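You operate a simulated robot arm through the tools that you are given. There is no shell and no other tool. Be economical: measure what you need, move in short steps, check, and stop when the job is done.

The job below is to be done with a simulated two-armed robot. You get a single attempt, and the scene is never put back.

## Task
Carry the dustpan with both arms and set it on the packing bench top.
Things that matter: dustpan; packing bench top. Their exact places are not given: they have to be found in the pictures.

It is judged by the outcome, as a careful person would: the job done as asked, and still so three seconds after it is handed in. It fails if anything else is knocked over, pushed out of place, dropped, spilled or broken.

## Robot
Two 7-joint arms with two-finger parallel grippers on one trunk, on a base that drives. Base frame: it is fixed to the floor where the robot stands at the start and does not move with it; the origin is under the middle of the robot, x ahead of it, y to its left, z up. Units: mm, degrees, N and s.
The left shoulder is at the start at [70, 156, 1005], the right one opposite. Places, roughly: packing bench top [-1000, 1800, 900]. Payload 3.91 kg a hand.
The tool frame of a hand sits at the grasp point between the pads (the TCP): z along the fingers, y along the line on which they close. The tips reach 30 mm beyond it. The gripper opens to 110 mm. The fingers are 20 mm wide and 10 mm thick; the gripper's body (48 by 112 mm) begins 55 mm behind the TCP.
Orientation is told as [roll, pitch, yaw] about the base's x, y, z axes, in that order, counted from this pose: with the fingers straight down and closing along the base's y, the tool's x points along the base's -x, its y along +y and its z along -z.

## Interface
- The arms move only by the tool jog_arm. It takes "left_steps", "right_steps" or both (then of equal length, played together; a hand with none holds still); each is a list of rows, each a list of 6 numbers: the shift along the tool's x, y, z in units of 300 mm (1.0 is 300 mm), then the turn, a rotation vector about the tool's x, y, z in units of 90 degrees (1.0 is 90 degrees). In form: [[dx, dy, dz, rx, ry, rz], ...]. A call has 1 to 8 rows; each row is the pose to reach, as a shift and turn from the pose commanded when the call began, along the tool's axes at that moment. "left_gripper" and "right_gripper" are, for a hand that has rows, the finger opening in mm, from 0 to 110, set as the call begins (left out, the last holds). A call with a number of a shift or a turn outside -1 to 1 is refused whole. Rows are played at 5 a second. More than 50 mm and 8.6 degrees between two rows, or a gripper value outside its range, and nothing of the call is played. A pose out of reach is approached as far as the arm can. The call stops where the force on the tool passes 40 N (or 10 N more than at its start, if that is more) or the arm is blocked; 0.2 s more then pass. The fingers move at their own pace (about 108 mm/s each) and stop on an object; they squeeze with about 37 N. The grip force told is the motor's: it shows also when the fingers shut on nothing. Time passes only in rows, and 0.2 s behind the last, so rows that repeat a pose let the fingers close. The reply holds the time, the measured pose of the TCP, the force on the tool along the base axes, the opening and the grip force, in the units named above and with some noise, with the torque about the TCP (base axes, N m) and any sound that the robot's microphone picked up.
- Cameras (640 x 400 px; columns grow to the right, rows downward): "scene" is now at [118.9, -49.8, 1217.2]; the picture's right is [-0.47, -0.88, 0.00], its down [-0.56, 0.30, -0.77] and it looks along [0.68, -0.36, -0.64] (base axes); focal length 260 px, centre (320, 200). "left" rides on the left gripper at [72, -17, -103] in its tool frame; the picture's right is [0.23, 0.97, 0.00], its down [-0.76, 0.18, -0.62] and it looks along [-0.61, 0.14, 0.78] (tool axes); focal length 222 px, centre (320, 200). "right" rides on the right gripper at [72, 17, -103] in its tool frame; the picture's right is [-0.23, 0.97, 0.00], its down [-0.76, -0.18, -0.62] and it looks along [-0.61, -0.14, 0.78] (tool axes); focal length 222 px, centre (320, 200).
- grab_frame(camera): a new picture of that camera. It takes no simulated time.
- raise_lower(by): slides the trunk up (or, below 0, down) by that many mm; the arms and the scene camera ride with it, the base frame stays. It gives what a move gives, with no picture.
- base_move(legs): drives the robot by 1 to 6 legs, each [ahead, left, turn to the left] in mm, mm and degrees, along the robot's own axes; the way and the turn of a leg run together, so that a leg with both is an arc; at most 1500 mm and 180 degrees a leg. The arms and the cameras ride along, it lands a little off, and it stops where it bumps. It gives what a move gives.
- aim_head(pan, tilt): turns the head with the scene camera to pan (to the left, within 86 degrees either way) and tilt (down, from -29 to 69), counted from straight ahead of the robot. It gives what a move gives.
- probe_pixels(camera, pixels): there is no depth. For up to 12 entries [column, row, z] of the newest picture of that camera ("zoom" is the newest enlarged one), the place [x, y] in the base frame at which the ray of that pixel passes the height z, good to about 3 mm, but the place of the scene camera against the robot may be out by one fixed shift of up to 18 mm in any direction. It takes no simulated time.
- zoom(camera, box): a new picture of the part [left, top, right, bottom] of that camera's present view, enlarged. It takes no simulated time.
- finish_job(): hands the job in; it is judged then, once.

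Go step by step. Measure first, check grasps and placings, and put right what went wrong. The budget is 80 turns and 70 pictures, counting those below and the enlarged ones. Unless the task says otherwise, let go and move clear before handing in, and close with one line.

The tools are called as name(argument=value, ...) on one line, values as JSON. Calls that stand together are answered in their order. jog_arm: Moves the arms, as the interface text tells. Its arguments: {"type":"object","properties":{"left_steps":{"type":"array"},"left_gripper":{"type":"number"},"right_steps":{"type":"array"},"right_gripper":{"type":"number"}},"required":[]} The other tools are called the same way: raise_lower (by) slides the trunk up or down; base_move (legs) drives the base; aim_head (pan, tilt) turns the head that bears the scene camera; grab_frame (camera) takes a picture; probe_pixels (camera, pixels) gives the place at which the rays of pixels pass given heights; zoom (camera, box) takes an enlarged picture of a part of a camera's view; finish_job () hands the job in.

At the start:

```text
time: 0.0
left_eef_pos: [540.3, -47.4, 1027.0]
left_ee_rot: [0.0, -0.1, 0.0]
left_force: [-0.2, -0.5, -1.6]
left_wrist_torque: [0.01, 0.05, 0.02]
left_opening: 110.0
left_grasp_force: 0.1
right_eef_pos: [574.5, -615.6, 986.8]
right_ee_rot: [0.1, 0.1, -0.1]
right_force: [-0.1, -0.4, 0.2]
right_wrist_torque: [0.02, 0.01, 0.04]
right_opening: 109.9
right_grasp_force: 0.1
trunk travel left (down, up): [-450.0, 490.0]
robot x, y, heading: [0.3, -0.6, 0.0]
head pan, tilt: [-28.1, 39.4]
```

scene: 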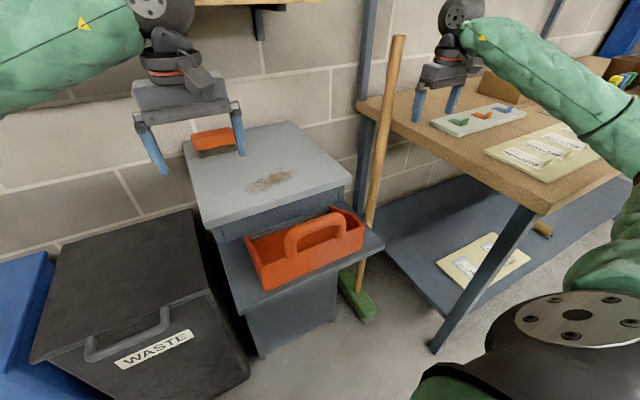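
right: 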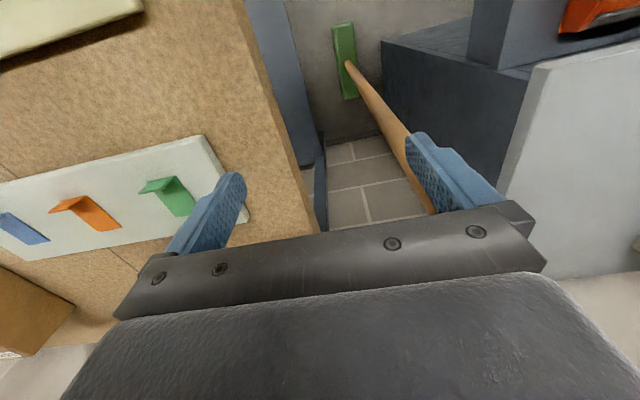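
left: 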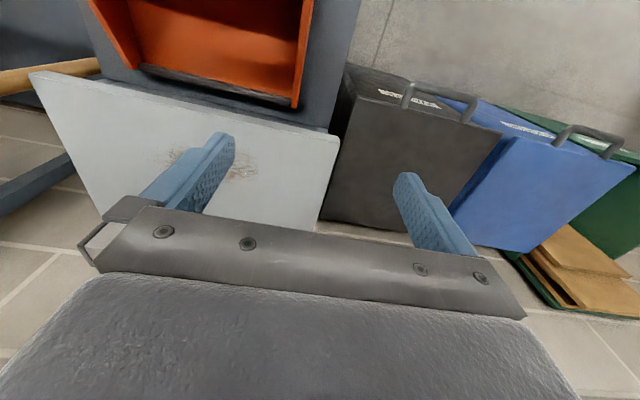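

The orange dustpan seems to be at about (305,245) on a lower step of the cabinet, with a loop handle. I'll enlarge that view first.

zoom(camera="scene", box=[180, 110, 420, 340])

zoom(camera="left", box=[0, 0, 400, 250])

```text
1.74 times, centred on (300, 225) of scene
```

zoom: 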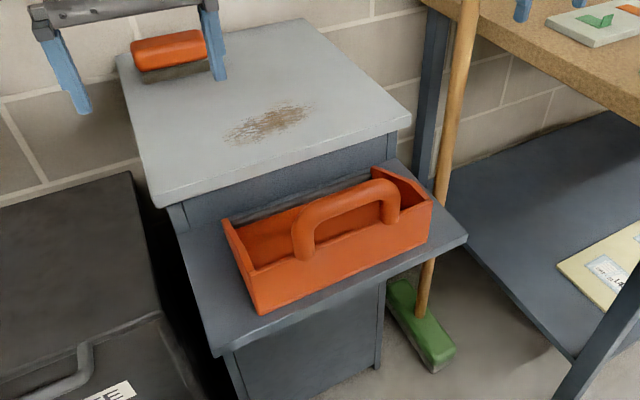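

```text
1.60 times, centred on (200, 125) of left
```

zoom: 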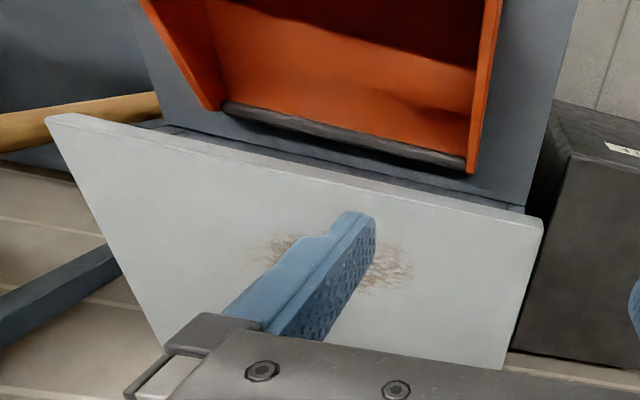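

I'll triangulate: matching points in the scene and left views.

probe_pixels(camera="scene", pixels=[[205, 226, 700], [205, 226, 600], [351.7, 177.9, 700], [351.7, 177.9, 600], [265.5, 289.4, 500], [364, 249.8, 500], [258, 266, 600], [363, 226.8, 600], [245.4, 237.7, 600], [331.6, 206.6, 600], [314, 219, 650], [285, 258, 650]])

probe_pixels(camera="zoom", pixels=[[47, 118, 700], [47, 118, 600], [543, 220, 700], [543, 220, 600], [222, 103, 500], [222, 103, 600], [470, 172, 500], [470, 172, 600], [135, 0, 600], [575, 0, 500]])

```text
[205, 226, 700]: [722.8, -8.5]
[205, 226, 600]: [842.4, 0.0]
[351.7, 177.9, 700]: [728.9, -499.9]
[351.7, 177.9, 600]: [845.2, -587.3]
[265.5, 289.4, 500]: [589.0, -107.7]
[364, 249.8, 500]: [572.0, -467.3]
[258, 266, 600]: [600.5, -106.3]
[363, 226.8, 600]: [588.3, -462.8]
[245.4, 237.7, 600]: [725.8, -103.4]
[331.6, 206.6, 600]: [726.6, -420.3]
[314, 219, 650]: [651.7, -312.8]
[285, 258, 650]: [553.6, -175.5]
```

```text
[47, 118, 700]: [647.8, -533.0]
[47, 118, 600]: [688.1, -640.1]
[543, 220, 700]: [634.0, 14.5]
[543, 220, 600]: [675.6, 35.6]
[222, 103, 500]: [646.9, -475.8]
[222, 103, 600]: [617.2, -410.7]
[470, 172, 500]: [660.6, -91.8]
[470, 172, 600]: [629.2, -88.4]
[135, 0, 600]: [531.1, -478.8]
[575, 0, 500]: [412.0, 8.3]
```

Triangulated: cabinet top at z≈810, the dustpan on a shelf at z≈730, spanning x≈430–585, y≈-330..-90, with its back wall toward me. Now I look around for floor clearance and the packing bench.

aim_head(pan=86, tilt=20)

grab_frame(camera="scene")

aim_head(pan=-70, tilt=55)

grab_frame(camera="scene")

aim_head(pan=-15, tilt=60)

grab_frame(camera="scene")

```text
time: 1.9
left_eef_pos: [540.8, -47.6, 1027.9]
left_ee_rot: [0.0, 0.0, 0.0]
left_force: [-0.4, 0.0, 0.7]
left_wrist_torque: [0.0, -0.02, 0.02]
left_opening: 109.6
left_grasp_force: 0.0
right_eef_pos: [575.6, -615.1, 985.2]
right_ee_rot: [0.0, 0.1, -0.1]
right_force: [-0.4, 0.0, -1.3]
right_wrist_torque: [0.0, 0.03, -0.03]
right_opening: 109.9
right_grasp_force: 0.0
trunk travel left (down, up): [-450.0, 490.0]
robot x, y, heading: [-0.9, -1.4, -0.1]
head pan, tilt: [85.9, 20.0]
```

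```text
64 pictures are left
```

scene: 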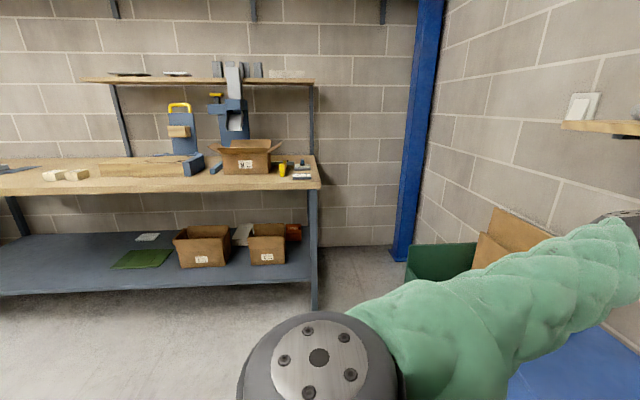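

```text
time: 4.3
left_eef_pos: [539.3, -46.8, 1027.5]
left_ee_rot: [0.0, 0.0, 0.1]
left_force: [0.0, -0.1, 0.0]
left_wrist_torque: [0.01, -0.04, 0.01]
left_opening: 110.0
left_grasp_force: 0.2
right_eef_pos: [575.5, -615.1, 985.6]
right_ee_rot: [0.0, 0.0, 0.1]
right_force: [0.0, 0.4, 0.1]
right_wrist_torque: [0.01, -0.01, 0.01]
right_opening: 110.0
right_grasp_force: 0.0
trunk travel left (down, up): [-450.0, 490.0]
robot x, y, heading: [0.9, -2.6, -0.0]
head pan, tilt: [-70.0, 55.0]
```

```text
63 pictures are left
```

scene: 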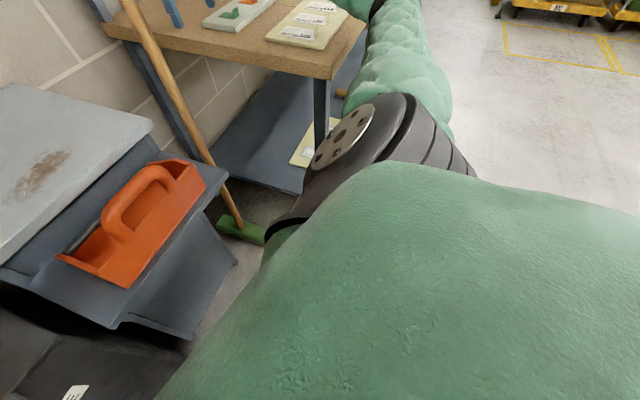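

```text
time: 5.6
left_eef_pos: [540.4, -48.3, 1028.0]
left_ee_rot: [-0.1, 0.0, -0.1]
left_force: [-0.5, 0.4, 0.2]
left_wrist_torque: [-0.02, 0.01, 0.01]
left_opening: 109.8
left_grasp_force: 0.2
right_eef_pos: [575.8, -616.1, 986.5]
right_ee_rot: [0.0, 0.0, 0.0]
right_force: [0.6, -0.3, -1.1]
right_wrist_torque: [0.03, 0.01, 0.0]
right_opening: 109.8
right_grasp_force: 0.0
trunk travel left (down, up): [-450.0, 490.0]
robot x, y, heading: [0.7, 2.6, 0.1]
head pan, tilt: [-15.0, 60.0]
```

```text
62 pictures are left
```

scene: 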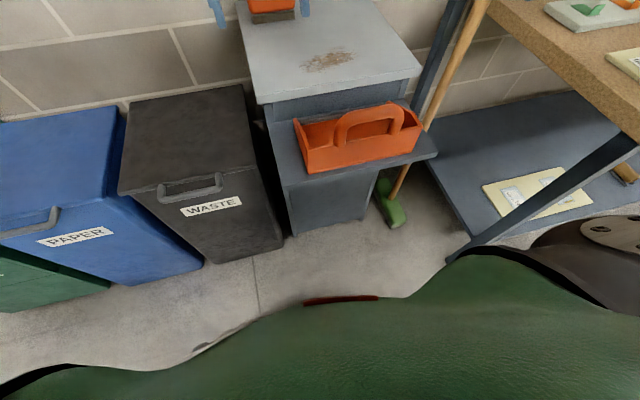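

I'll probe floor positions of the table leg and the robot's visible front, plus dustpan corners from this view.

probe_pixels(camera="scene", pixels=[[455, 258, 0], [640, 150, 850], [283, 233, 0], [340, 298, 200], [435, 157, 735], [309, 173, 735], [417, 153, 735], [294, 120, 745], [305, 148, 808], [423, 126, 808], [376, 106, 880], [283, 180, 735]])

zoom(camera="scene", box=[270, 70, 450, 200])

```text
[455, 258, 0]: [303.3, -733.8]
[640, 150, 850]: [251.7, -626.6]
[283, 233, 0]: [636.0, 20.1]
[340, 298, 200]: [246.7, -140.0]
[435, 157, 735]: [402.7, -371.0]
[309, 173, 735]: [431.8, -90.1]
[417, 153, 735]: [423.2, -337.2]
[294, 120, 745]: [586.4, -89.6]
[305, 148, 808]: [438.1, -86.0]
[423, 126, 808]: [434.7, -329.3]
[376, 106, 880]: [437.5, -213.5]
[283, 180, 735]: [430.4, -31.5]
```

```text
3.08 times, centred on (360, 135) of scene
```

zoom: 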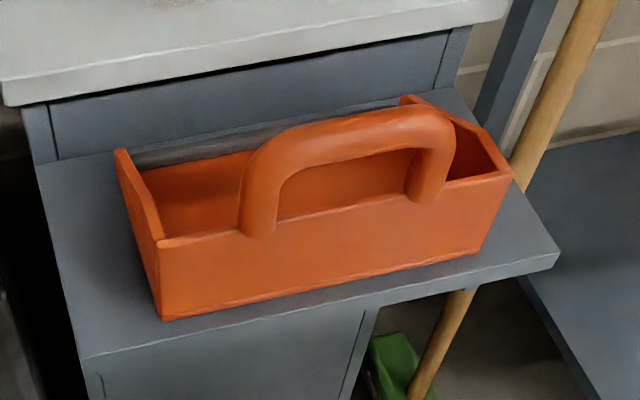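

The dustpan geometry is consistent (x 432–586, y -335..-88, wall top z≈808, handle top ≈880). I back off so the hands clear the broom and table, then bring the right hand inward.

base_move(legs=[[-180, 0, 0]])

jog_arm(right_steps=[[0, 0.16, 0, 0, 0, 0], [0, 0.32, 0, 0, 0, 0], [0, 0.48, 0, 0, 0, 0], [0, 0.64, 0, 0, 0, 0], [0, 0.8, 0, 0, 0, 0], [0, 0.9, 0, 0, 0, 0]], left_steps=[[0, 0.16, 0, 0, 0, 0], [0, 0.32, 0, 0, 0, 0], [0, 0.48, 0, 0, 0, 0], [0, 0.55, 0, 0, 0, 0], [0, 0.55, 0, 0, 0, 0], [0, 0.55, 0, 0, 0, 0]])

```text
time: 7.1
left_eef_pos: [356.4, -46.6, 1028.7]
left_ee_rot: [0.0, -0.1, 0.1]
left_force: [-0.2, -0.3, 0.8]
left_wrist_torque: [0.0, -0.04, 0.0]
left_opening: 110.1
left_grasp_force: 0.1
right_eef_pos: [395.4, -615.0, 986.9]
right_ee_rot: [0.0, -0.1, 0.0]
right_force: [-1.1, 0.5, -0.4]
right_wrist_torque: [0.0, -0.04, 0.01]
right_opening: 110.1
right_grasp_force: 0.0
trunk travel left (down, up): [-450.0, 490.0]
robot x, y, heading: [-179.1, 1.4, 0.3]
head pan, tilt: [-15.0, 60.0]
```

```text
time: 8.5
left_eef_pos: [357.9, 115.0, 1025.5]
left_ee_rot: [0.0, 0.0, 0.1]
left_force: [-0.4, 1.0, -0.2]
left_wrist_torque: [-0.01, 0.0, 0.0]
left_opening: 110.0
left_grasp_force: 0.1
right_eef_pos: [397.0, -345.0, 984.4]
right_ee_rot: [0.0, 0.1, 0.1]
right_force: [0.6, -0.3, 0.2]
right_wrist_torque: [-0.01, 0.03, -0.02]
right_opening: 110.1
right_grasp_force: 0.0
trunk travel left (down, up): [-450.0, 490.0]
robot x, y, heading: [-186.6, 1.1, 0.3]
head pan, tilt: [-15.0, 60.0]
```

Both hands clear. Now strafe right to centre on the dustpan.

base_move(legs=[[0, -212, 0]])

aim_head(pan=0, tilt=45)

grab_frame(camera="scene")

grab_frame(camera="right")

grab_frame(camera="left")

```text
time: 10.1
left_eef_pos: [358.7, -98.7, 1026.2]
left_ee_rot: [0.1, 0.0, 0.0]
left_force: [-0.8, -0.9, 0.2]
left_wrist_torque: [0.04, 0.0, 0.0]
left_opening: 110.0
left_grasp_force: 0.0
right_eef_pos: [395.6, -559.7, 984.1]
right_ee_rot: [0.1, 0.0, 0.0]
right_force: [0.1, -0.7, -0.4]
right_wrist_torque: [-0.01, -0.01, -0.01]
right_opening: 110.1
right_grasp_force: 0.0
trunk travel left (down, up): [-450.0, 490.0]
robot x, y, heading: [-185.7, -209.6, -0.1]
head pan, tilt: [-15.0, 60.0]
```

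```text
time: 10.9
left_eef_pos: [358.6, -98.9, 1026.3]
left_ee_rot: [0.0, 0.0, 0.0]
left_force: [0.2, -0.6, 0.1]
left_wrist_torque: [0.02, -0.02, 0.0]
left_opening: 109.9
left_grasp_force: 0.0
right_eef_pos: [395.2, -557.8, 985.0]
right_ee_rot: [0.1, 0.0, -0.1]
right_force: [-0.2, -0.2, 0.0]
right_wrist_torque: [0.01, -0.01, 0.02]
right_opening: 110.1
right_grasp_force: 0.1
trunk travel left (down, up): [-450.0, 490.0]
robot x, y, heading: [-179.3, -210.2, 0.3]
head pan, tilt: [0.0, 45.0]
```

```text
60 pictures are left
```

scene: 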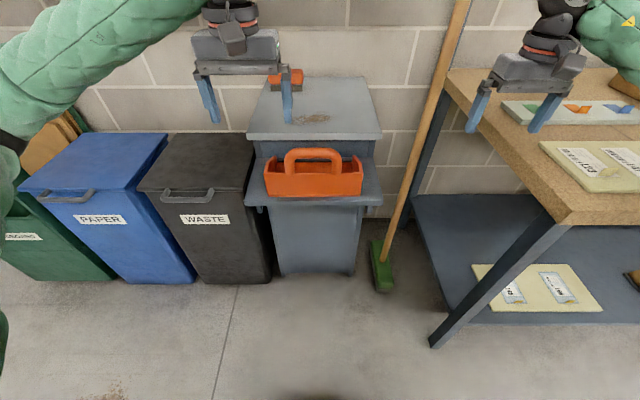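

```text
59 pictures are left
```

right: 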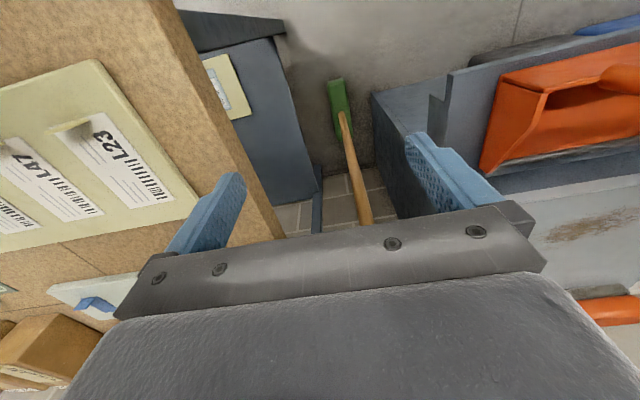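

```text
58 pictures are left
```

left: 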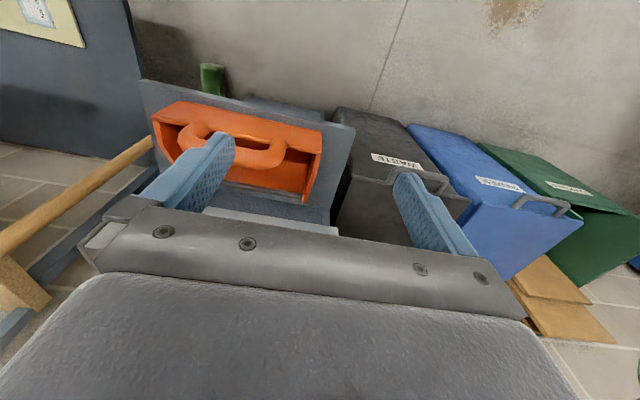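

Now I zoom the wrist views for precise wall geometry.

zoom(camera="left", box=[130, 90, 370, 230])

zoom(camera="right", box=[460, 40, 640, 190])

zoom(camera="scene", box=[240, 120, 390, 220])

```text
2.67 times, centred on (250, 160) of left
```

zoom: 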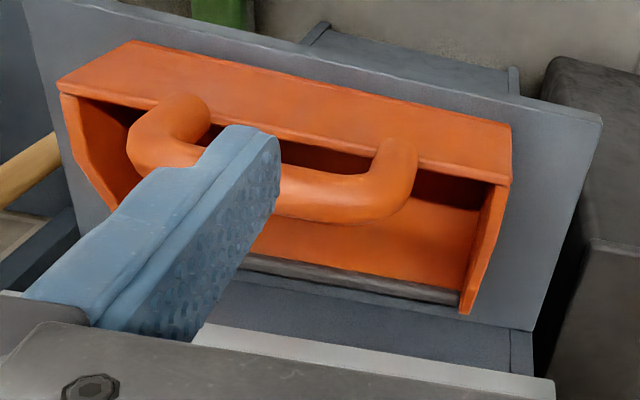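

```text
2.67 times, centred on (550, 115) of right
```

zoom: 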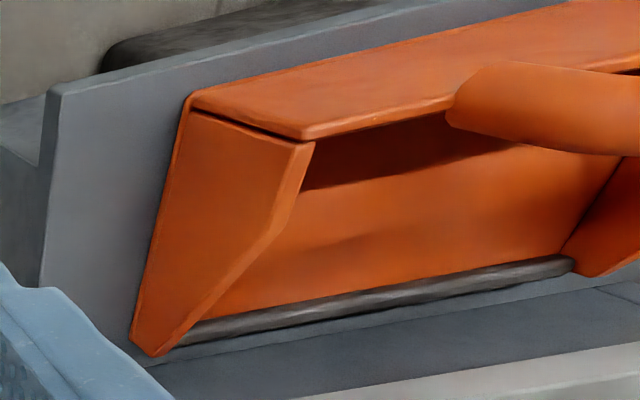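

```text
4.00 times, centred on (315, 170) of scene
```

zoom: 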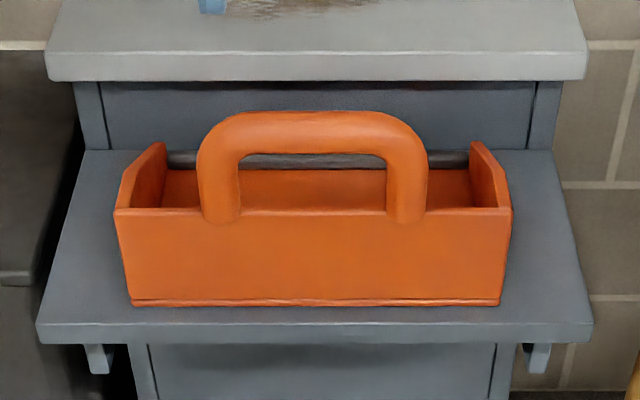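

probe_pixels(camera="right", pixels=[[547, 93.3, 810], [547, 93.3, 790], [531.9, 125.5, 810], [531.9, 125.5, 790], [486.3, 173, 760], [486.3, 173, 740], [501.3, 76.4, 740], [501.3, 76.4, 720]])

probe_pixels(camera="left", pixels=[[321.5, 153, 810], [321.5, 153, 790], [305.4, 202, 760], [305.4, 202, 740], [321.5, 131.9, 740], [321.5, 131.9, 720], [209, 121, 880], [152.5, 124.5, 810], [152.5, 124.5, 790]])

probe_pixels(camera="zoom", pixels=[[115, 210, 810], [115, 210, 790], [512, 208, 810], [512, 208, 790], [476, 143, 810], [476, 143, 790], [131, 305, 740], [131, 305, 720], [500, 305, 740], [500, 305, 720], [160, 143, 790], [312, 112, 880]])

```text
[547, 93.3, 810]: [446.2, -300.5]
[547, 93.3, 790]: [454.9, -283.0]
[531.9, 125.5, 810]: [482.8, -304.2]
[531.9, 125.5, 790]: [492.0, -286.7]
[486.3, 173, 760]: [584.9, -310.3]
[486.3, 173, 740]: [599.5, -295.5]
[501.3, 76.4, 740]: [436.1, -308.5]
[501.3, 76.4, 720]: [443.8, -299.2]
```

```text
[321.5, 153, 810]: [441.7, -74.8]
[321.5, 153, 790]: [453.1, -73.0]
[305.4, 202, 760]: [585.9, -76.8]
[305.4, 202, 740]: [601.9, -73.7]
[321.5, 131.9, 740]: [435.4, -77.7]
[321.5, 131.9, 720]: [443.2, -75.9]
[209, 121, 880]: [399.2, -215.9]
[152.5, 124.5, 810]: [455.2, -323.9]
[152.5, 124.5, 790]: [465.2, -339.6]
```

```text
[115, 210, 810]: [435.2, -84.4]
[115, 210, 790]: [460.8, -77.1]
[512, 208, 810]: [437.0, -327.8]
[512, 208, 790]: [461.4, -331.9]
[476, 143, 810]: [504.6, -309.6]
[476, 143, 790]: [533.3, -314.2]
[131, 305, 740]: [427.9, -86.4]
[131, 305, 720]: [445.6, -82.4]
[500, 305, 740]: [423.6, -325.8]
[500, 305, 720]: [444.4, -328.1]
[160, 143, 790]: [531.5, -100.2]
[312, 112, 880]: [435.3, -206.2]
```

probe_pixels(camera="left", pixels=[[152.6, 119.5, 820], [152.6, 119.5, 800], [321.8, 153.6, 820], [315, 178, 810]])

```text
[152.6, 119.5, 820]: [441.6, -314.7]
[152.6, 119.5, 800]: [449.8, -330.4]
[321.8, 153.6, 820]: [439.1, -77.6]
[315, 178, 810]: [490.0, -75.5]
```

probe_pixels(camera="left", pixels=[[253.7, 158, 880], [253.7, 158, 900], [281, 139, 850], [281, 139, 820], [258, 169, 880], [258, 169, 900]])

probe_pixels(camera="zoom", pixels=[[312, 133, 880], [312, 133, 900], [312, 112, 880], [312, 112, 900], [197, 175, 860], [428, 175, 860], [220, 220, 820]])

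```text
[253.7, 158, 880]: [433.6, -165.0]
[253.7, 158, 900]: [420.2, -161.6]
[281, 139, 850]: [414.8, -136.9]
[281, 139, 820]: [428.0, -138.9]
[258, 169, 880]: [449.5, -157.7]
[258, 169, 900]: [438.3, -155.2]
```

```text
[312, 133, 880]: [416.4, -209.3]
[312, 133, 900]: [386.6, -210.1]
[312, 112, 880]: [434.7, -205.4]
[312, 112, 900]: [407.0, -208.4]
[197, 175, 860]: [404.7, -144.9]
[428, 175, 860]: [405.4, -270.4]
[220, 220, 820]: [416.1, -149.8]
```

probe_pixels(camera="scene", pixels=[[395, 220, 300], [410, 170, 500], [425, 120, 700], [440, 75, 800], [440, 75, 900], [455, 25, 900], [455, 25, 1000], [400, 200, 400], [415, 155, 600]])

probe_pixels(camera="left", pixels=[[145, 153, 400], [145, 153, 600], [75, 198, 600], [75, 198, 800], [15, 235, 800], [15, 235, 900]])

```text
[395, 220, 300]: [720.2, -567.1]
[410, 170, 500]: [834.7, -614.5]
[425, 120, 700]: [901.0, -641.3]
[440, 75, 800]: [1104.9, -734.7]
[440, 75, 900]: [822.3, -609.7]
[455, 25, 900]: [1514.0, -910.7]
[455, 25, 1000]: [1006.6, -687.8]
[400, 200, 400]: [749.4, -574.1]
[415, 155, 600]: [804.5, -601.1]
```

```text
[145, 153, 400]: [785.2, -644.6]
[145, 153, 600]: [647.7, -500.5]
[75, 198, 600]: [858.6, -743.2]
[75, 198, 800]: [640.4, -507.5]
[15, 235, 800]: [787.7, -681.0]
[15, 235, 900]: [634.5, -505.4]
```

The walls' outer faces are near y≈-77 and y≈-312, top z≈823, flat top for x≈440–488; handle bar x≈419–447. I position both hands above the side walls at x≈478 with a 70 mm opening.

jog_arm(left_steps=[[0.0, 0.057, 0, 0, 0, 0], [0, 0.057, 0, 0, 0, 0], [0, 0.057, 0, 0, 0, 0], [-0.1, 0.057, 0, 0, 0, 0], [-0.2, 0.057, 0, 0, 0, 0], [-0.3, 0.057, 0, 0, 0, 0], [-0.398, 0.057, 0, 0, 0, 0], [-0.398, 0.057, 0, 0, 0, 0]], right_steps=[[0, 0.15, 0, 0, 0, 0], [0, 0.3, 0, 0, 0, 0], [0, 0.45, 0, 0, 0, 0], [0, 0.6, 0, 0, 0, 0], [0, 0.75, 0, 0, 0, 0], [-0.09, 0.837, 0, 0, 0, 0], [-0.2, 0.837, 0, 0, 0, 0], [-0.277, 0.837, 0, 0, 0, 0]], left_gripper=70, right_gripper=70)

grab_frame(camera="left")

grab_frame(camera="right")

```text
time: 12.7
left_eef_pos: [472.6, -80.7, 1028.2]
left_ee_rot: [-0.1, -0.3, 0.0]
left_force: [-0.4, 0.2, 0.0]
left_wrist_torque: [0.0, -0.04, 0.0]
left_opening: 70.0
left_grasp_force: 0.1
right_eef_pos: [475.1, -305.4, 991.5]
right_ee_rot: [-0.1, -0.5, -0.1]
right_force: [0.3, -0.4, 1.3]
right_wrist_torque: [0.0, 0.02, -0.02]
right_opening: 70.1
right_grasp_force: 0.0
trunk travel left (down, up): [-450.0, 490.0]
robot x, y, heading: [-180.5, -216.6, 0.3]
head pan, tilt: [0.0, 45.0]
```

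```text
54 pictures are left
```

left: 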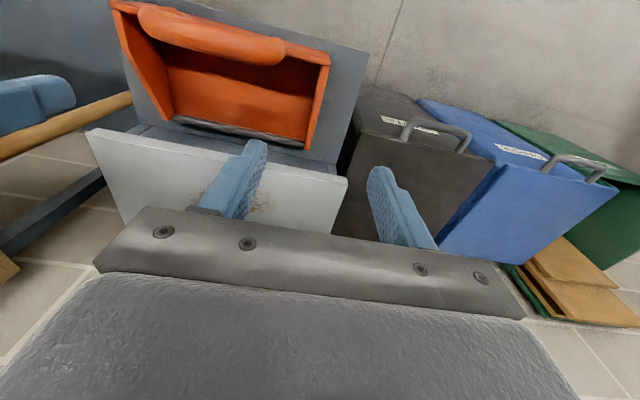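

```text
53 pictures are left
```

right: 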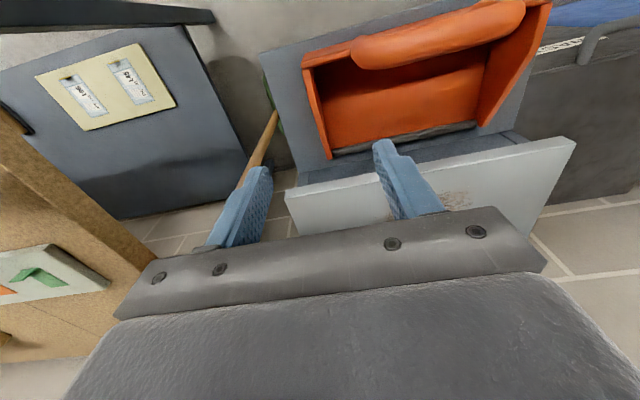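

Both walls are visible: left wall back-top corner ~(329,64), right wall ~(304,66). I probe to refine wall positions.

zoom(camera="right", box=[260, 0, 560, 190])

zoom(camera="left", box=[100, 0, 360, 165])

```text
2.11 times, centred on (410, 95) of right
```

zoom: 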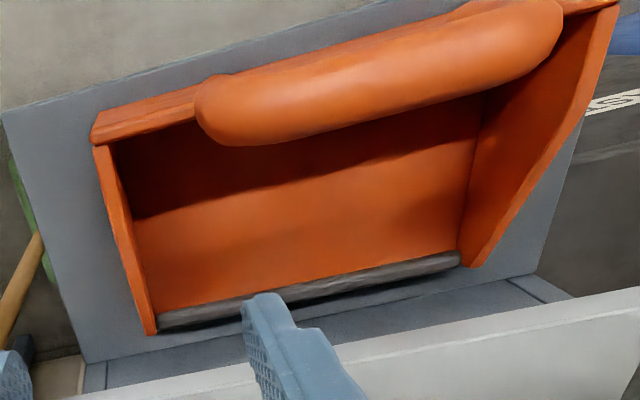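

```text
2.42 times, centred on (230, 82) of left
```

zoom: 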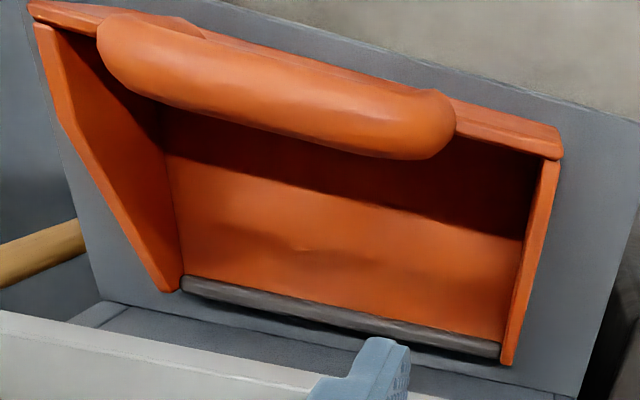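

probe_pixels(camera="right", pixels=[[302, 69.4, 820], [309.5, 102, 820], [550.8, 2.6, 820], [537, 45.2, 820], [537, 45.2, 800], [550.8, 2.6, 800], [309.5, 102, 800]])

probe_pixels(camera="left", pixels=[[330, 64.6, 820], [325, 88.2, 820], [318, 88.2, 820], [111.4, 9.7, 820], [124.6, 51, 820], [124.6, 51, 800], [111.4, 9.7, 800]])

```text
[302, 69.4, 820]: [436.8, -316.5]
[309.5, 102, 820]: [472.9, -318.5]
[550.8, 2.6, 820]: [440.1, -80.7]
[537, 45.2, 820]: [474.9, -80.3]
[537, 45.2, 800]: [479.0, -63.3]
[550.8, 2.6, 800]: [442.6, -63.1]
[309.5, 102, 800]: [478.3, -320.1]
```

```text
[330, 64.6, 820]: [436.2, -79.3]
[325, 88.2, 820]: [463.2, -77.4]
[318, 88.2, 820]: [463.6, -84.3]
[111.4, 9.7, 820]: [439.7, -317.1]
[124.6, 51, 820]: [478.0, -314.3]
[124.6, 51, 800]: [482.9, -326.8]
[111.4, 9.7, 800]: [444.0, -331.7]
```

Walls confirmed: top z≈820, centre y≈-83 (left) and ≈-313 (right), kink at x≈476. I descend to just about 40 mm above grasp, then check.

jog_arm(left_steps=[[-0.012, -0.007, 0.1, 0, 0, 0], [-0.012, -0.007, 0.22, 0, 0, 0], [-0.012, -0.007, 0.34, 0, 0, 0], [-0.012, -0.007, 0.46, 0, 0, 0], [-0.012, -0.007, 0.58, 0, 0, 0], [-0.012, -0.007, 0.6, 0, 0, 0], [-0.012, -0.007, 0.6, 0, 0, 0]], right_steps=[[-0.006, -0.025, 0.08, 0, 0, 0], [-0.006, -0.025, 0.16, 0, 0, 0], [-0.006, -0.025, 0.24, 0, 0, 0], [-0.006, -0.025, 0.32, 0, 0, 0], [-0.006, -0.025, 0.4, 0, 0, 0], [-0.006, -0.025, 0.48, 0, 0, 0], [-0.006, -0.025, 0.48, 0, 0, 0]])

grab_frame(camera="left")

grab_frame(camera="right")

grab_frame(camera="scene")

```text
time: 14.5
left_eef_pos: [515.7, -35.6, 852.2]
left_ee_rot: [3.0, -1.1, 7.3]
left_force: [0.1, 0.0, -1.0]
left_wrist_torque: [-0.02, 0.12, 0.02]
left_opening: 69.9
left_grasp_force: 0.0
right_eef_pos: [545.6, -270.3, 858.4]
right_ee_rot: [1.5, -2.8, 6.6]
right_force: [0.6, -0.6, -1.2]
right_wrist_torque: [0.03, 0.09, 0.0]
right_opening: 69.8
right_grasp_force: 0.0
trunk travel left (down, up): [-450.0, 490.0]
robot x, y, heading: [-126.5, -201.4, 7.2]
head pan, tilt: [0.0, 45.0]
stopped in row 7 (left hand): the arm was blocked; the commanded pose is now the measured one
```

```text
50 pictures are left
```

left: 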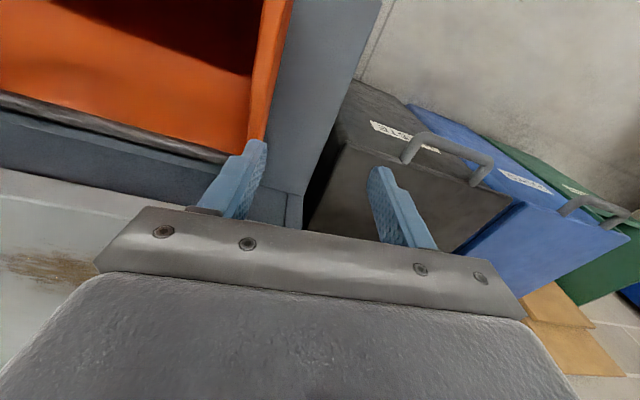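

```text
49 pictures are left
```

right: 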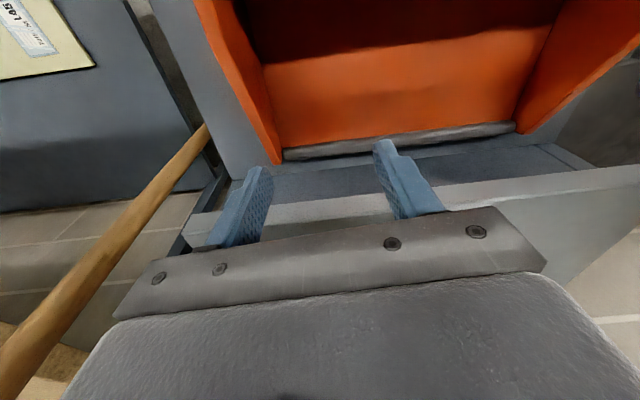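

```text
48 pictures are left
```

scene: 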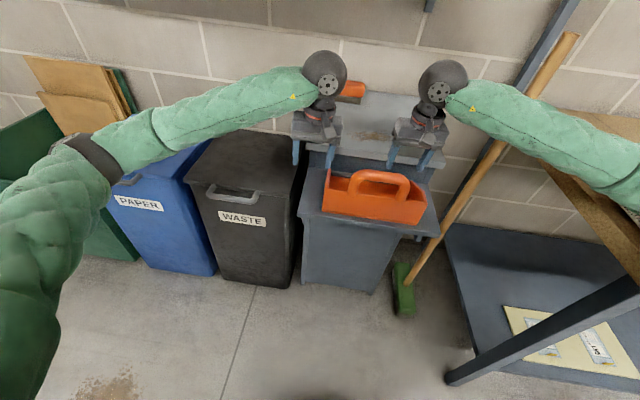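

The base shifted (heading 7.2°, +54 mm), so some link is touching something. I look to the right and left at the elbows before doing anything.

aim_head(pan=-50, tilt=35)

grab_frame(camera="scene")

aim_head(pan=55, tilt=45)

grab_frame(camera="scene")

```text
time: 15.7
left_eef_pos: [513.9, -43.1, 855.6]
left_ee_rot: [3.6, -1.4, 7.9]
left_force: [-0.5, -0.3, 0.7]
left_wrist_torque: [-0.03, 0.01, -0.01]
left_opening: 70.0
left_grasp_force: 0.0
right_eef_pos: [549.0, -275.5, 859.3]
right_ee_rot: [2.1, -3.2, 7.1]
right_force: [-1.1, 0.2, 0.4]
right_wrist_torque: [0.01, -0.04, -0.03]
right_opening: 70.0
right_grasp_force: 0.1
trunk travel left (down, up): [-450.0, 490.0]
robot x, y, heading: [-123.2, -213.1, 8.1]
head pan, tilt: [-50.0, 35.0]
```

```text
47 pictures are left
```

scene: 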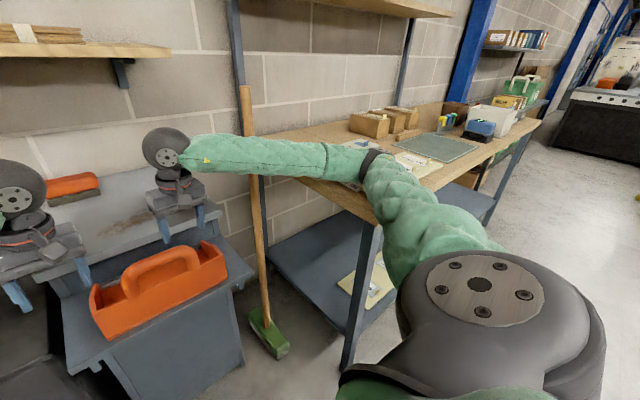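

```text
time: 17.5
left_eef_pos: [513.9, -43.6, 857.1]
left_ee_rot: [3.6, -1.4, 7.6]
left_force: [0.1, 0.2, 0.6]
left_wrist_torque: [-0.01, -0.03, 0.0]
left_opening: 70.1
left_grasp_force: 0.0
right_eef_pos: [549.1, -275.3, 860.6]
right_ee_rot: [2.0, -3.2, 7.1]
right_force: [-1.3, 0.6, 0.0]
right_wrist_torque: [0.03, -0.03, 0.02]
right_opening: 69.7
right_grasp_force: 0.0
trunk travel left (down, up): [-450.0, 490.0]
robot x, y, heading: [-121.6, -209.0, 7.5]
head pan, tilt: [55.0, 45.0]
```

```text
46 pictures are left
```

scene: 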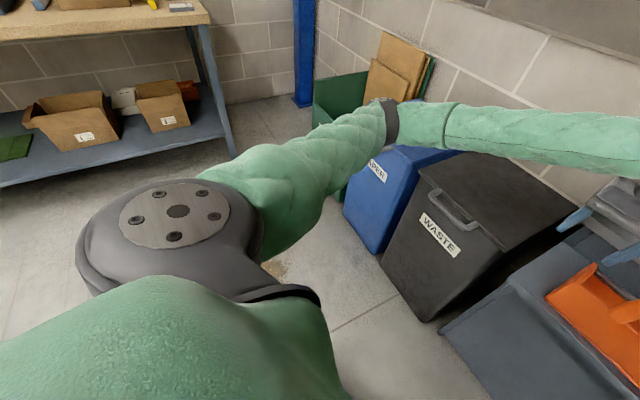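

The right elbow came down onto the table's near corner and pushed the base. I raise the trunk to lift it off; with a higher shoulder the elbow will stay above the table.

raise_lower(by=240)

aim_head(pan=-40, tilt=45)

grab_frame(camera="scene")

```text
time: 20.0
left_eef_pos: [514.2, -80.6, 1086.4]
left_ee_rot: [4.0, -0.5, 5.0]
left_force: [0.4, 0.0, 0.6]
left_wrist_torque: [0.08, 0.0, 0.0]
left_opening: 70.0
left_grasp_force: 0.1
right_eef_pos: [536.8, -313.5, 1083.4]
right_ee_rot: [3.3, -1.9, 4.5]
right_force: [-0.8, 0.1, 1.4]
right_wrist_torque: [0.04, 0.0, 0.04]
right_opening: 69.9
right_grasp_force: 0.1
trunk travel left (down, up): [-690.0, 250.0]
robot x, y, heading: [-136.3, -213.7, 5.1]
head pan, tilt: [55.0, 45.0]
```

```text
time: 21.7
left_eef_pos: [514.2, -81.4, 1087.4]
left_ee_rot: [4.0, -0.5, 5.0]
left_force: [0.5, -0.3, -0.2]
left_wrist_torque: [-0.02, -0.02, -0.02]
left_opening: 69.8
left_grasp_force: 0.0
right_eef_pos: [538.2, -312.8, 1082.6]
right_ee_rot: [3.4, -1.9, 4.6]
right_force: [0.0, -0.1, 0.1]
right_wrist_torque: [0.0, -0.02, -0.01]
right_opening: 69.9
right_grasp_force: 0.2
trunk travel left (down, up): [-690.0, 250.0]
robot x, y, heading: [-144.2, -210.6, 5.1]
head pan, tilt: [-40.0, 45.0]
```

```text
45 pictures are left
```

scene: 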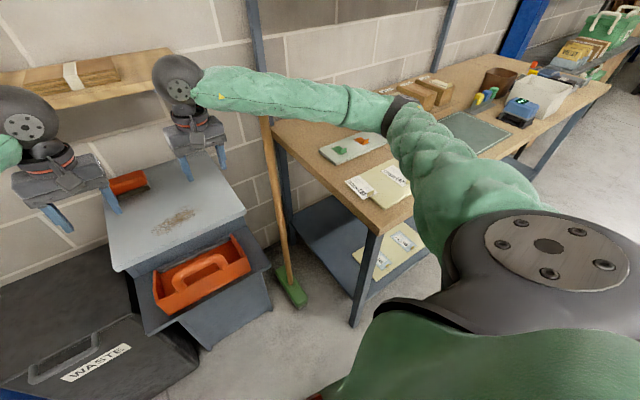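

Elbow is free and nothing has shifted. I straighten and back up the base.

base_move(legs=[[-95, 20, 0], [0, 0, -5]])

```text
time: 23.4
left_eef_pos: [427.7, -129.5, 1086.4]
left_ee_rot: [4.0, -0.6, 0.0]
left_force: [-0.3, -0.9, -0.3]
left_wrist_torque: [0.01, 0.0, 0.01]
left_opening: 70.1
left_grasp_force: 0.0
right_eef_pos: [428.6, -360.8, 1083.6]
right_ee_rot: [3.4, -1.9, -0.6]
right_force: [-0.5, -1.1, 0.6]
right_wrist_torque: [0.04, -0.02, -0.01]
right_opening: 69.9
right_grasp_force: 0.0
trunk travel left (down, up): [-690.0, 250.0]
robot x, y, heading: [-236.2, -200.1, -0.2]
head pan, tilt: [-40.0, 45.0]
```

Fix the small tilts and move over the walls, coming down to about z=960.

jog_arm(left_steps=[[-0.08, 0.08, 0.0, 0.044, 0.007, 0], [-0.16, 0.155, 0.05, 0.044, 0.007, 0], [-0.16, 0.155, 0.15, 0.044, 0.007, 0], [-0.16, 0.155, 0.25, 0.044, 0.007, 0], [-0.16, 0.155, 0.35, 0.044, 0.007, 0], [-0.16, 0.155, 0.42, 0.044, 0.007, 0], [-0.16, 0.155, 0.42, 0.044, 0.007, 0]], right_steps=[[-0.08, 0.08, 0.0, 0.038, 0.021, -0.007], [-0.158, 0.16, 0.05, 0.038, 0.021, -0.007], [-0.158, 0.16, 0.15, 0.038, 0.021, -0.007], [-0.158, 0.16, 0.25, 0.038, 0.021, -0.007], [-0.158, 0.16, 0.35, 0.038, 0.021, -0.007], [-0.158, 0.16, 0.42, 0.038, 0.021, -0.007], [-0.158, 0.16, 0.42, 0.038, 0.021, -0.007]])

grab_frame(camera="scene")

grab_frame(camera="left")

grab_frame(camera="right")

```text
time: 24.9
left_eef_pos: [477.2, -71.3, 964.7]
left_ee_rot: [0.1, 0.1, 0.0]
left_force: [0.1, -1.2, 0.2]
left_wrist_torque: [-0.01, 0.01, -0.02]
left_opening: 70.0
left_grasp_force: 0.0
right_eef_pos: [482.4, -306.3, 960.7]
right_ee_rot: [-0.2, -0.2, 0.2]
right_force: [-0.2, -0.5, 1.1]
right_wrist_torque: [-0.02, -0.02, 0.0]
right_opening: 70.1
right_grasp_force: 0.1
trunk travel left (down, up): [-690.0, 250.0]
robot x, y, heading: [-234.8, -198.3, -0.0]
head pan, tilt: [-40.0, 45.0]
```

```text
44 pictures are left
```

scene: 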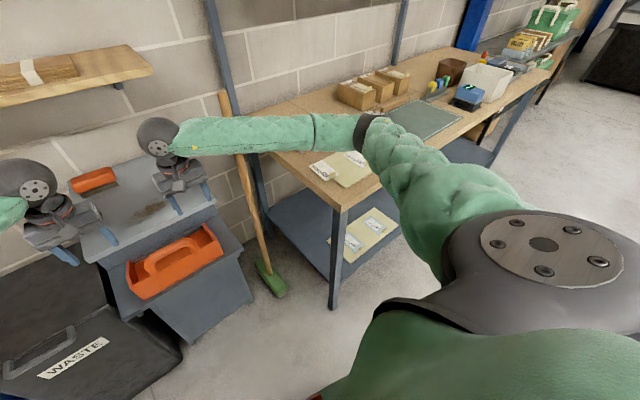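

```text
43 pictures are left
```

left: 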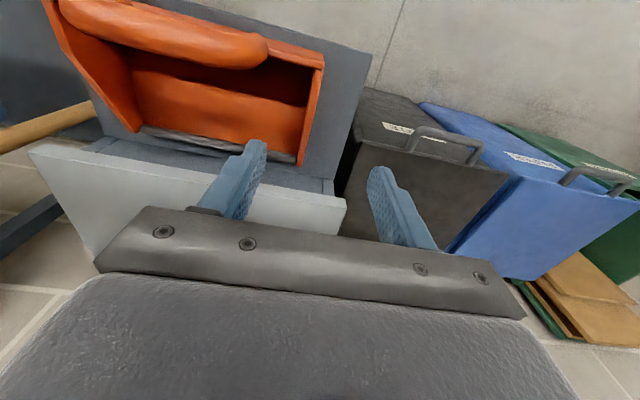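

```text
42 pictures are left
```

right: 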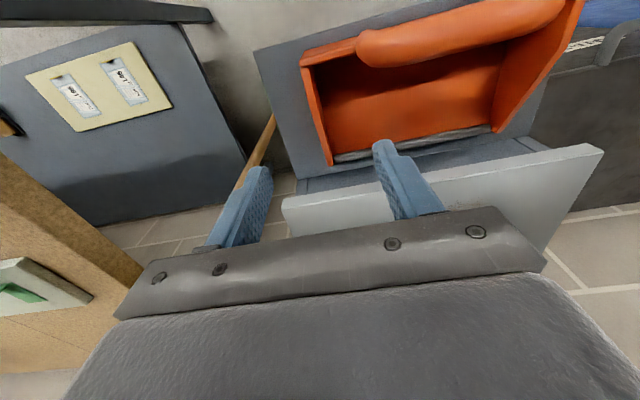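

Elbow well above the table now. I re-probe the wall tops.

probe_pixels(camera="left", pixels=[[324, 66, 820], [321, 84, 820], [315, 84, 820], [46, 0, 820]])

probe_pixels(camera="right", pixels=[[299, 67, 820], [306, 95, 820], [312, 95, 820]])

```text
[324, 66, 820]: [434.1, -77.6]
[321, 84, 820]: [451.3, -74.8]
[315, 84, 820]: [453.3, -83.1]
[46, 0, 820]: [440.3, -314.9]
```

```text
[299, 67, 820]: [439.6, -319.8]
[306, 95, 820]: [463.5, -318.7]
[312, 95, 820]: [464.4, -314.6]
```

Pan hasn't moved. Small y corrections, then descend to z≈800 at the walls.

jog_arm(left_steps=[[0, -0.036, 0.06, 0, 0, 0], [0, -0.036, 0.15, 0, 0, 0], [0, -0.036, 0.25, 0, 0, 0], [0, -0.036, 0.35, 0, 0, 0], [0, -0.036, 0.45, 0, 0, 0], [0, -0.036, 0.55, 0, 0, 0], [0, -0.036, 0.55, 0, 0, 0]], right_steps=[[0.018, -0.025, 0.06, 0, 0, 0], [0.018, -0.025, 0.15, 0, 0, 0], [0.018, -0.025, 0.25, 0, 0, 0], [0.018, -0.025, 0.35, 0, 0, 0], [0.018, -0.025, 0.45, 0, 0, 0], [0.018, -0.025, 0.54, 0, 0, 0], [0.018, -0.025, 0.54, 0, 0, 0]])

aim_head(pan=0, tilt=45)

grab_frame(camera="scene")

grab_frame(camera="left")

grab_frame(camera="right")

```text
time: 26.6
left_eef_pos: [478.4, -82.4, 801.1]
left_ee_rot: [0.0, 0.2, 0.1]
left_force: [-0.5, -0.3, -0.3]
left_wrist_torque: [0.04, -0.02, 0.0]
left_opening: 69.9
left_grasp_force: 0.0
right_eef_pos: [475.9, -315.4, 798.3]
right_ee_rot: [-0.2, -0.1, 0.2]
right_force: [0.0, -0.3, -0.5]
right_wrist_torque: [0.02, -0.02, 0.0]
right_opening: 70.1
right_grasp_force: 0.0
trunk travel left (down, up): [-690.0, 250.0]
robot x, y, heading: [-233.0, -195.1, -0.1]
head pan, tilt: [-40.0, 45.0]
```

```text
time: 27.6
left_eef_pos: [477.8, -82.2, 801.3]
left_ee_rot: [0.1, 0.2, 0.0]
left_force: [-0.2, -0.1, -0.5]
left_wrist_torque: [-0.01, 0.05, -0.01]
left_opening: 70.1
left_grasp_force: 0.1
right_eef_pos: [476.9, -315.7, 799.9]
right_ee_rot: [-0.1, -0.2, 0.3]
right_force: [-0.4, -0.9, 0.1]
right_wrist_torque: [-0.01, -0.01, 0.0]
right_opening: 70.1
right_grasp_force: 0.0
trunk travel left (down, up): [-690.0, 250.0]
robot x, y, heading: [-232.4, -198.2, -0.1]
head pan, tilt: [0.0, 45.0]
```

```text
41 pictures are left
```

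scene: 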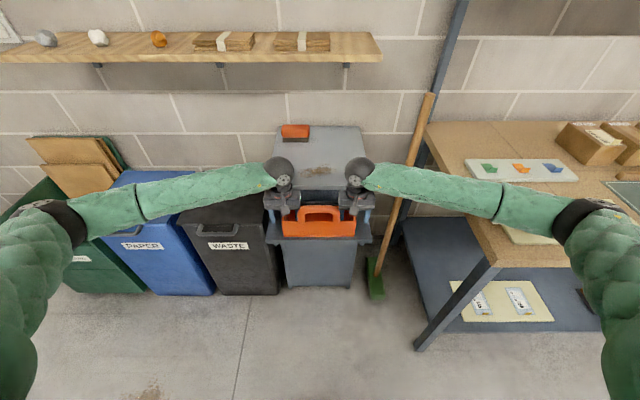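

```text
40 pictures are left
```

left: 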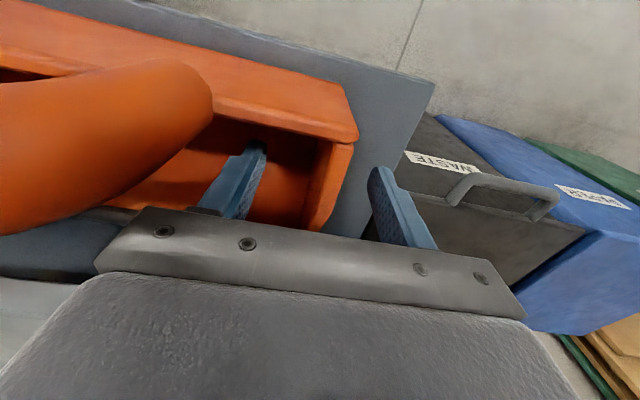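

```text
39 pictures are left
```

right: 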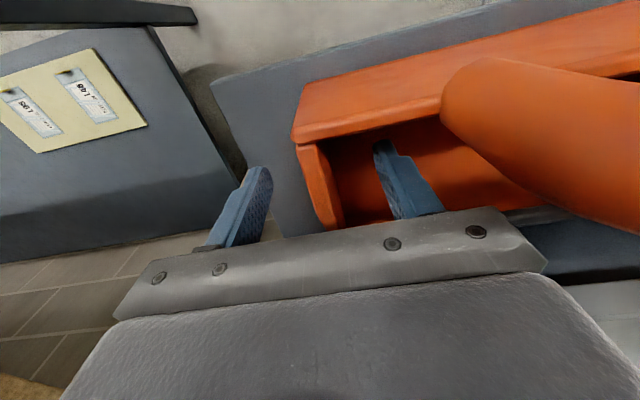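

Both walls sit between the fingers. Go 8 mm lower, then close.

jog_arm(left_steps=[[0, 0, 0.027, 0, 0, 0], [0, 0, 0.027, 0, 0, 0]], right_steps=[[0, 0, 0.027, 0, 0, 0], [0, 0, 0.027, 0, 0, 0]])

jog_arm(left_steps=[[0, 0, 0, 0, 0, 0], [0, 0, 0, 0, 0, 0], [0, 0, 0, 0, 0, 0], [0, 0, 0, 0, 0, 0], [0, 0, 0, 0, 0, 0]], right_steps=[[0, 0, 0, 0, 0, 0], [0, 0, 0, 0, 0, 0], [0, 0, 0, 0, 0, 0], [0, 0, 0, 0, 0, 0], [0, 0, 0, 0, 0, 0]], left_gripper=0, right_gripper=0)

```text
time: 28.2
left_eef_pos: [477.4, -82.4, 793.0]
left_ee_rot: [0.0, 0.1, -0.1]
left_force: [-0.5, 0.6, 0.4]
left_wrist_torque: [-0.01, 0.03, 0.02]
left_opening: 70.0
left_grasp_force: 0.0
right_eef_pos: [476.5, -314.4, 791.3]
right_ee_rot: [-0.2, -0.1, 0.1]
right_force: [-0.7, -0.6, 0.1]
right_wrist_torque: [0.01, -0.01, 0.0]
right_opening: 70.1
right_grasp_force: 0.0
trunk travel left (down, up): [-690.0, 250.0]
robot x, y, heading: [-236.4, -196.4, 0.0]
head pan, tilt: [0.0, 45.0]
```

```text
time: 29.4
left_eef_pos: [477.5, -83.0, 792.4]
left_ee_rot: [0.0, 0.1, -0.1]
left_force: [-0.2, -11.6, -1.3]
left_wrist_torque: [0.03, -0.05, 0.2]
left_opening: 8.4
left_grasp_force: 37.0
right_eef_pos: [477.2, -314.3, 791.7]
right_ee_rot: [-0.1, -0.1, 0.2]
right_force: [0.0, 12.6, 1.8]
right_wrist_torque: [0.44, 0.06, -0.11]
right_opening: 8.6
right_grasp_force: 37.3
trunk travel left (down, up): [-690.0, 250.0]
robot x, y, heading: [-235.5, -201.5, -0.1]
head pan, tilt: [0.0, 45.0]
```

Both hold at 8.5 mm with 37 N. I relax the sideways strain slightly and lift 20 mm to test.

jog_arm(left_steps=[[0, -0.005, 0, 0, 0, 0], [0, -0.005, -0.02, 0, 0, 0], [0, -0.005, -0.04, 0, 0, 0], [0, -0.005, -0.07, 0, 0, 0], [0, -0.005, -0.07, 0, 0, 0]], right_steps=[[0, 0.005, 0, 0, 0, 0], [0, 0.005, -0.02, 0, 0, 0], [0, 0.005, -0.04, 0, 0, 0], [0, 0.005, -0.07, 0, 0, 0], [0, 0.005, -0.07, 0, 0, 0]])

grab_frame(camera="left")

zoom(camera="scene", box=[230, 120, 410, 300])

```text
time: 30.6
left_eef_pos: [477.3, -83.7, 811.5]
left_ee_rot: [0.1, 0.2, 0.1]
left_force: [1.0, 33.8, 1.6]
left_wrist_torque: [-1.36, -0.19, 0.12]
left_opening: 8.6
left_grasp_force: 37.4
right_eef_pos: [479.5, -315.2, 811.2]
right_ee_rot: [-0.3, 0.1, 0.2]
right_force: [-1.7, -33.1, -3.6]
right_wrist_torque: [0.76, 0.19, 0.13]
right_opening: 8.6
right_grasp_force: 37.0
trunk travel left (down, up): [-690.0, 250.0]
robot x, y, heading: [-233.4, -198.2, -0.2]
head pan, tilt: [0.0, 45.0]
```

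```text
38 pictures are left
```

left: 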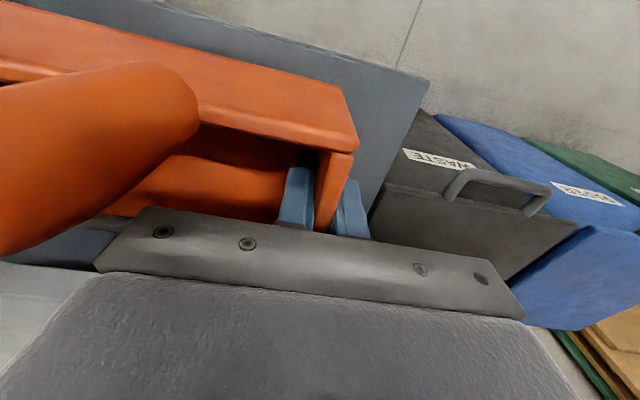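

```text
2.22 times, centred on (320, 210) of scene
```

zoom: 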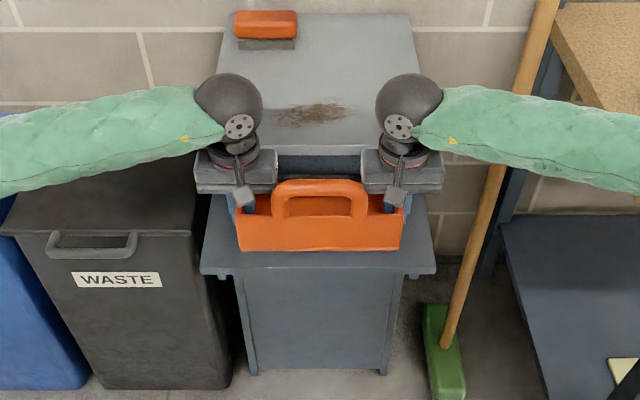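

The pan is lifted level and is light, but I compressed it (±33 N); I move the hands 1.1 mm apart each.

jog_arm(left_steps=[[0, 0.0037, -0.03, 0, 0, 0], [0, 0.0037, -0.06, 0, 0, 0], [0, 0.0037, -0.06, 0, 0, 0]], right_steps=[[0, -0.0037, -0.03, 0, 0, 0], [0, -0.0037, -0.06, 0, 0, 0], [0, -0.0037, -0.06, 0, 0, 0]])

raise_lower(by=220)

```text
time: 31.4
left_eef_pos: [476.7, -83.0, 830.8]
left_ee_rot: [0.1, 0.1, 0.0]
left_force: [0.9, 33.7, 2.0]
left_wrist_torque: [-1.06, -0.39, 0.2]
left_opening: 9.0
left_grasp_force: 36.7
right_eef_pos: [476.6, -314.7, 830.3]
right_ee_rot: [-0.2, -0.1, 0.2]
right_force: [-1.5, -33.9, -4.2]
right_wrist_torque: [0.46, 0.38, 0.06]
right_opening: 8.8
right_grasp_force: 37.2
trunk travel left (down, up): [-690.0, 250.0]
robot x, y, heading: [-237.9, -197.7, 0.2]
head pan, tilt: [0.0, 45.0]
```

```text
time: 33.8
left_eef_pos: [477.5, -83.0, 1049.5]
left_ee_rot: [0.2, 0.2, 0.0]
left_force: [1.5, 41.9, 0.7]
left_wrist_torque: [-0.99, 0.11, 0.19]
left_opening: 8.7
left_grasp_force: 36.9
right_eef_pos: [477.2, -314.5, 1050.7]
right_ee_rot: [-0.3, 0.0, 0.2]
right_force: [-0.2, -42.4, -2.7]
right_wrist_torque: [0.68, -0.07, 0.02]
right_opening: 8.7
right_grasp_force: 37.3
trunk travel left (down, up): [-910.0, 30.0]
robot x, y, heading: [-236.0, -202.7, -0.1]
head pan, tilt: [0.0, 45.0]
```

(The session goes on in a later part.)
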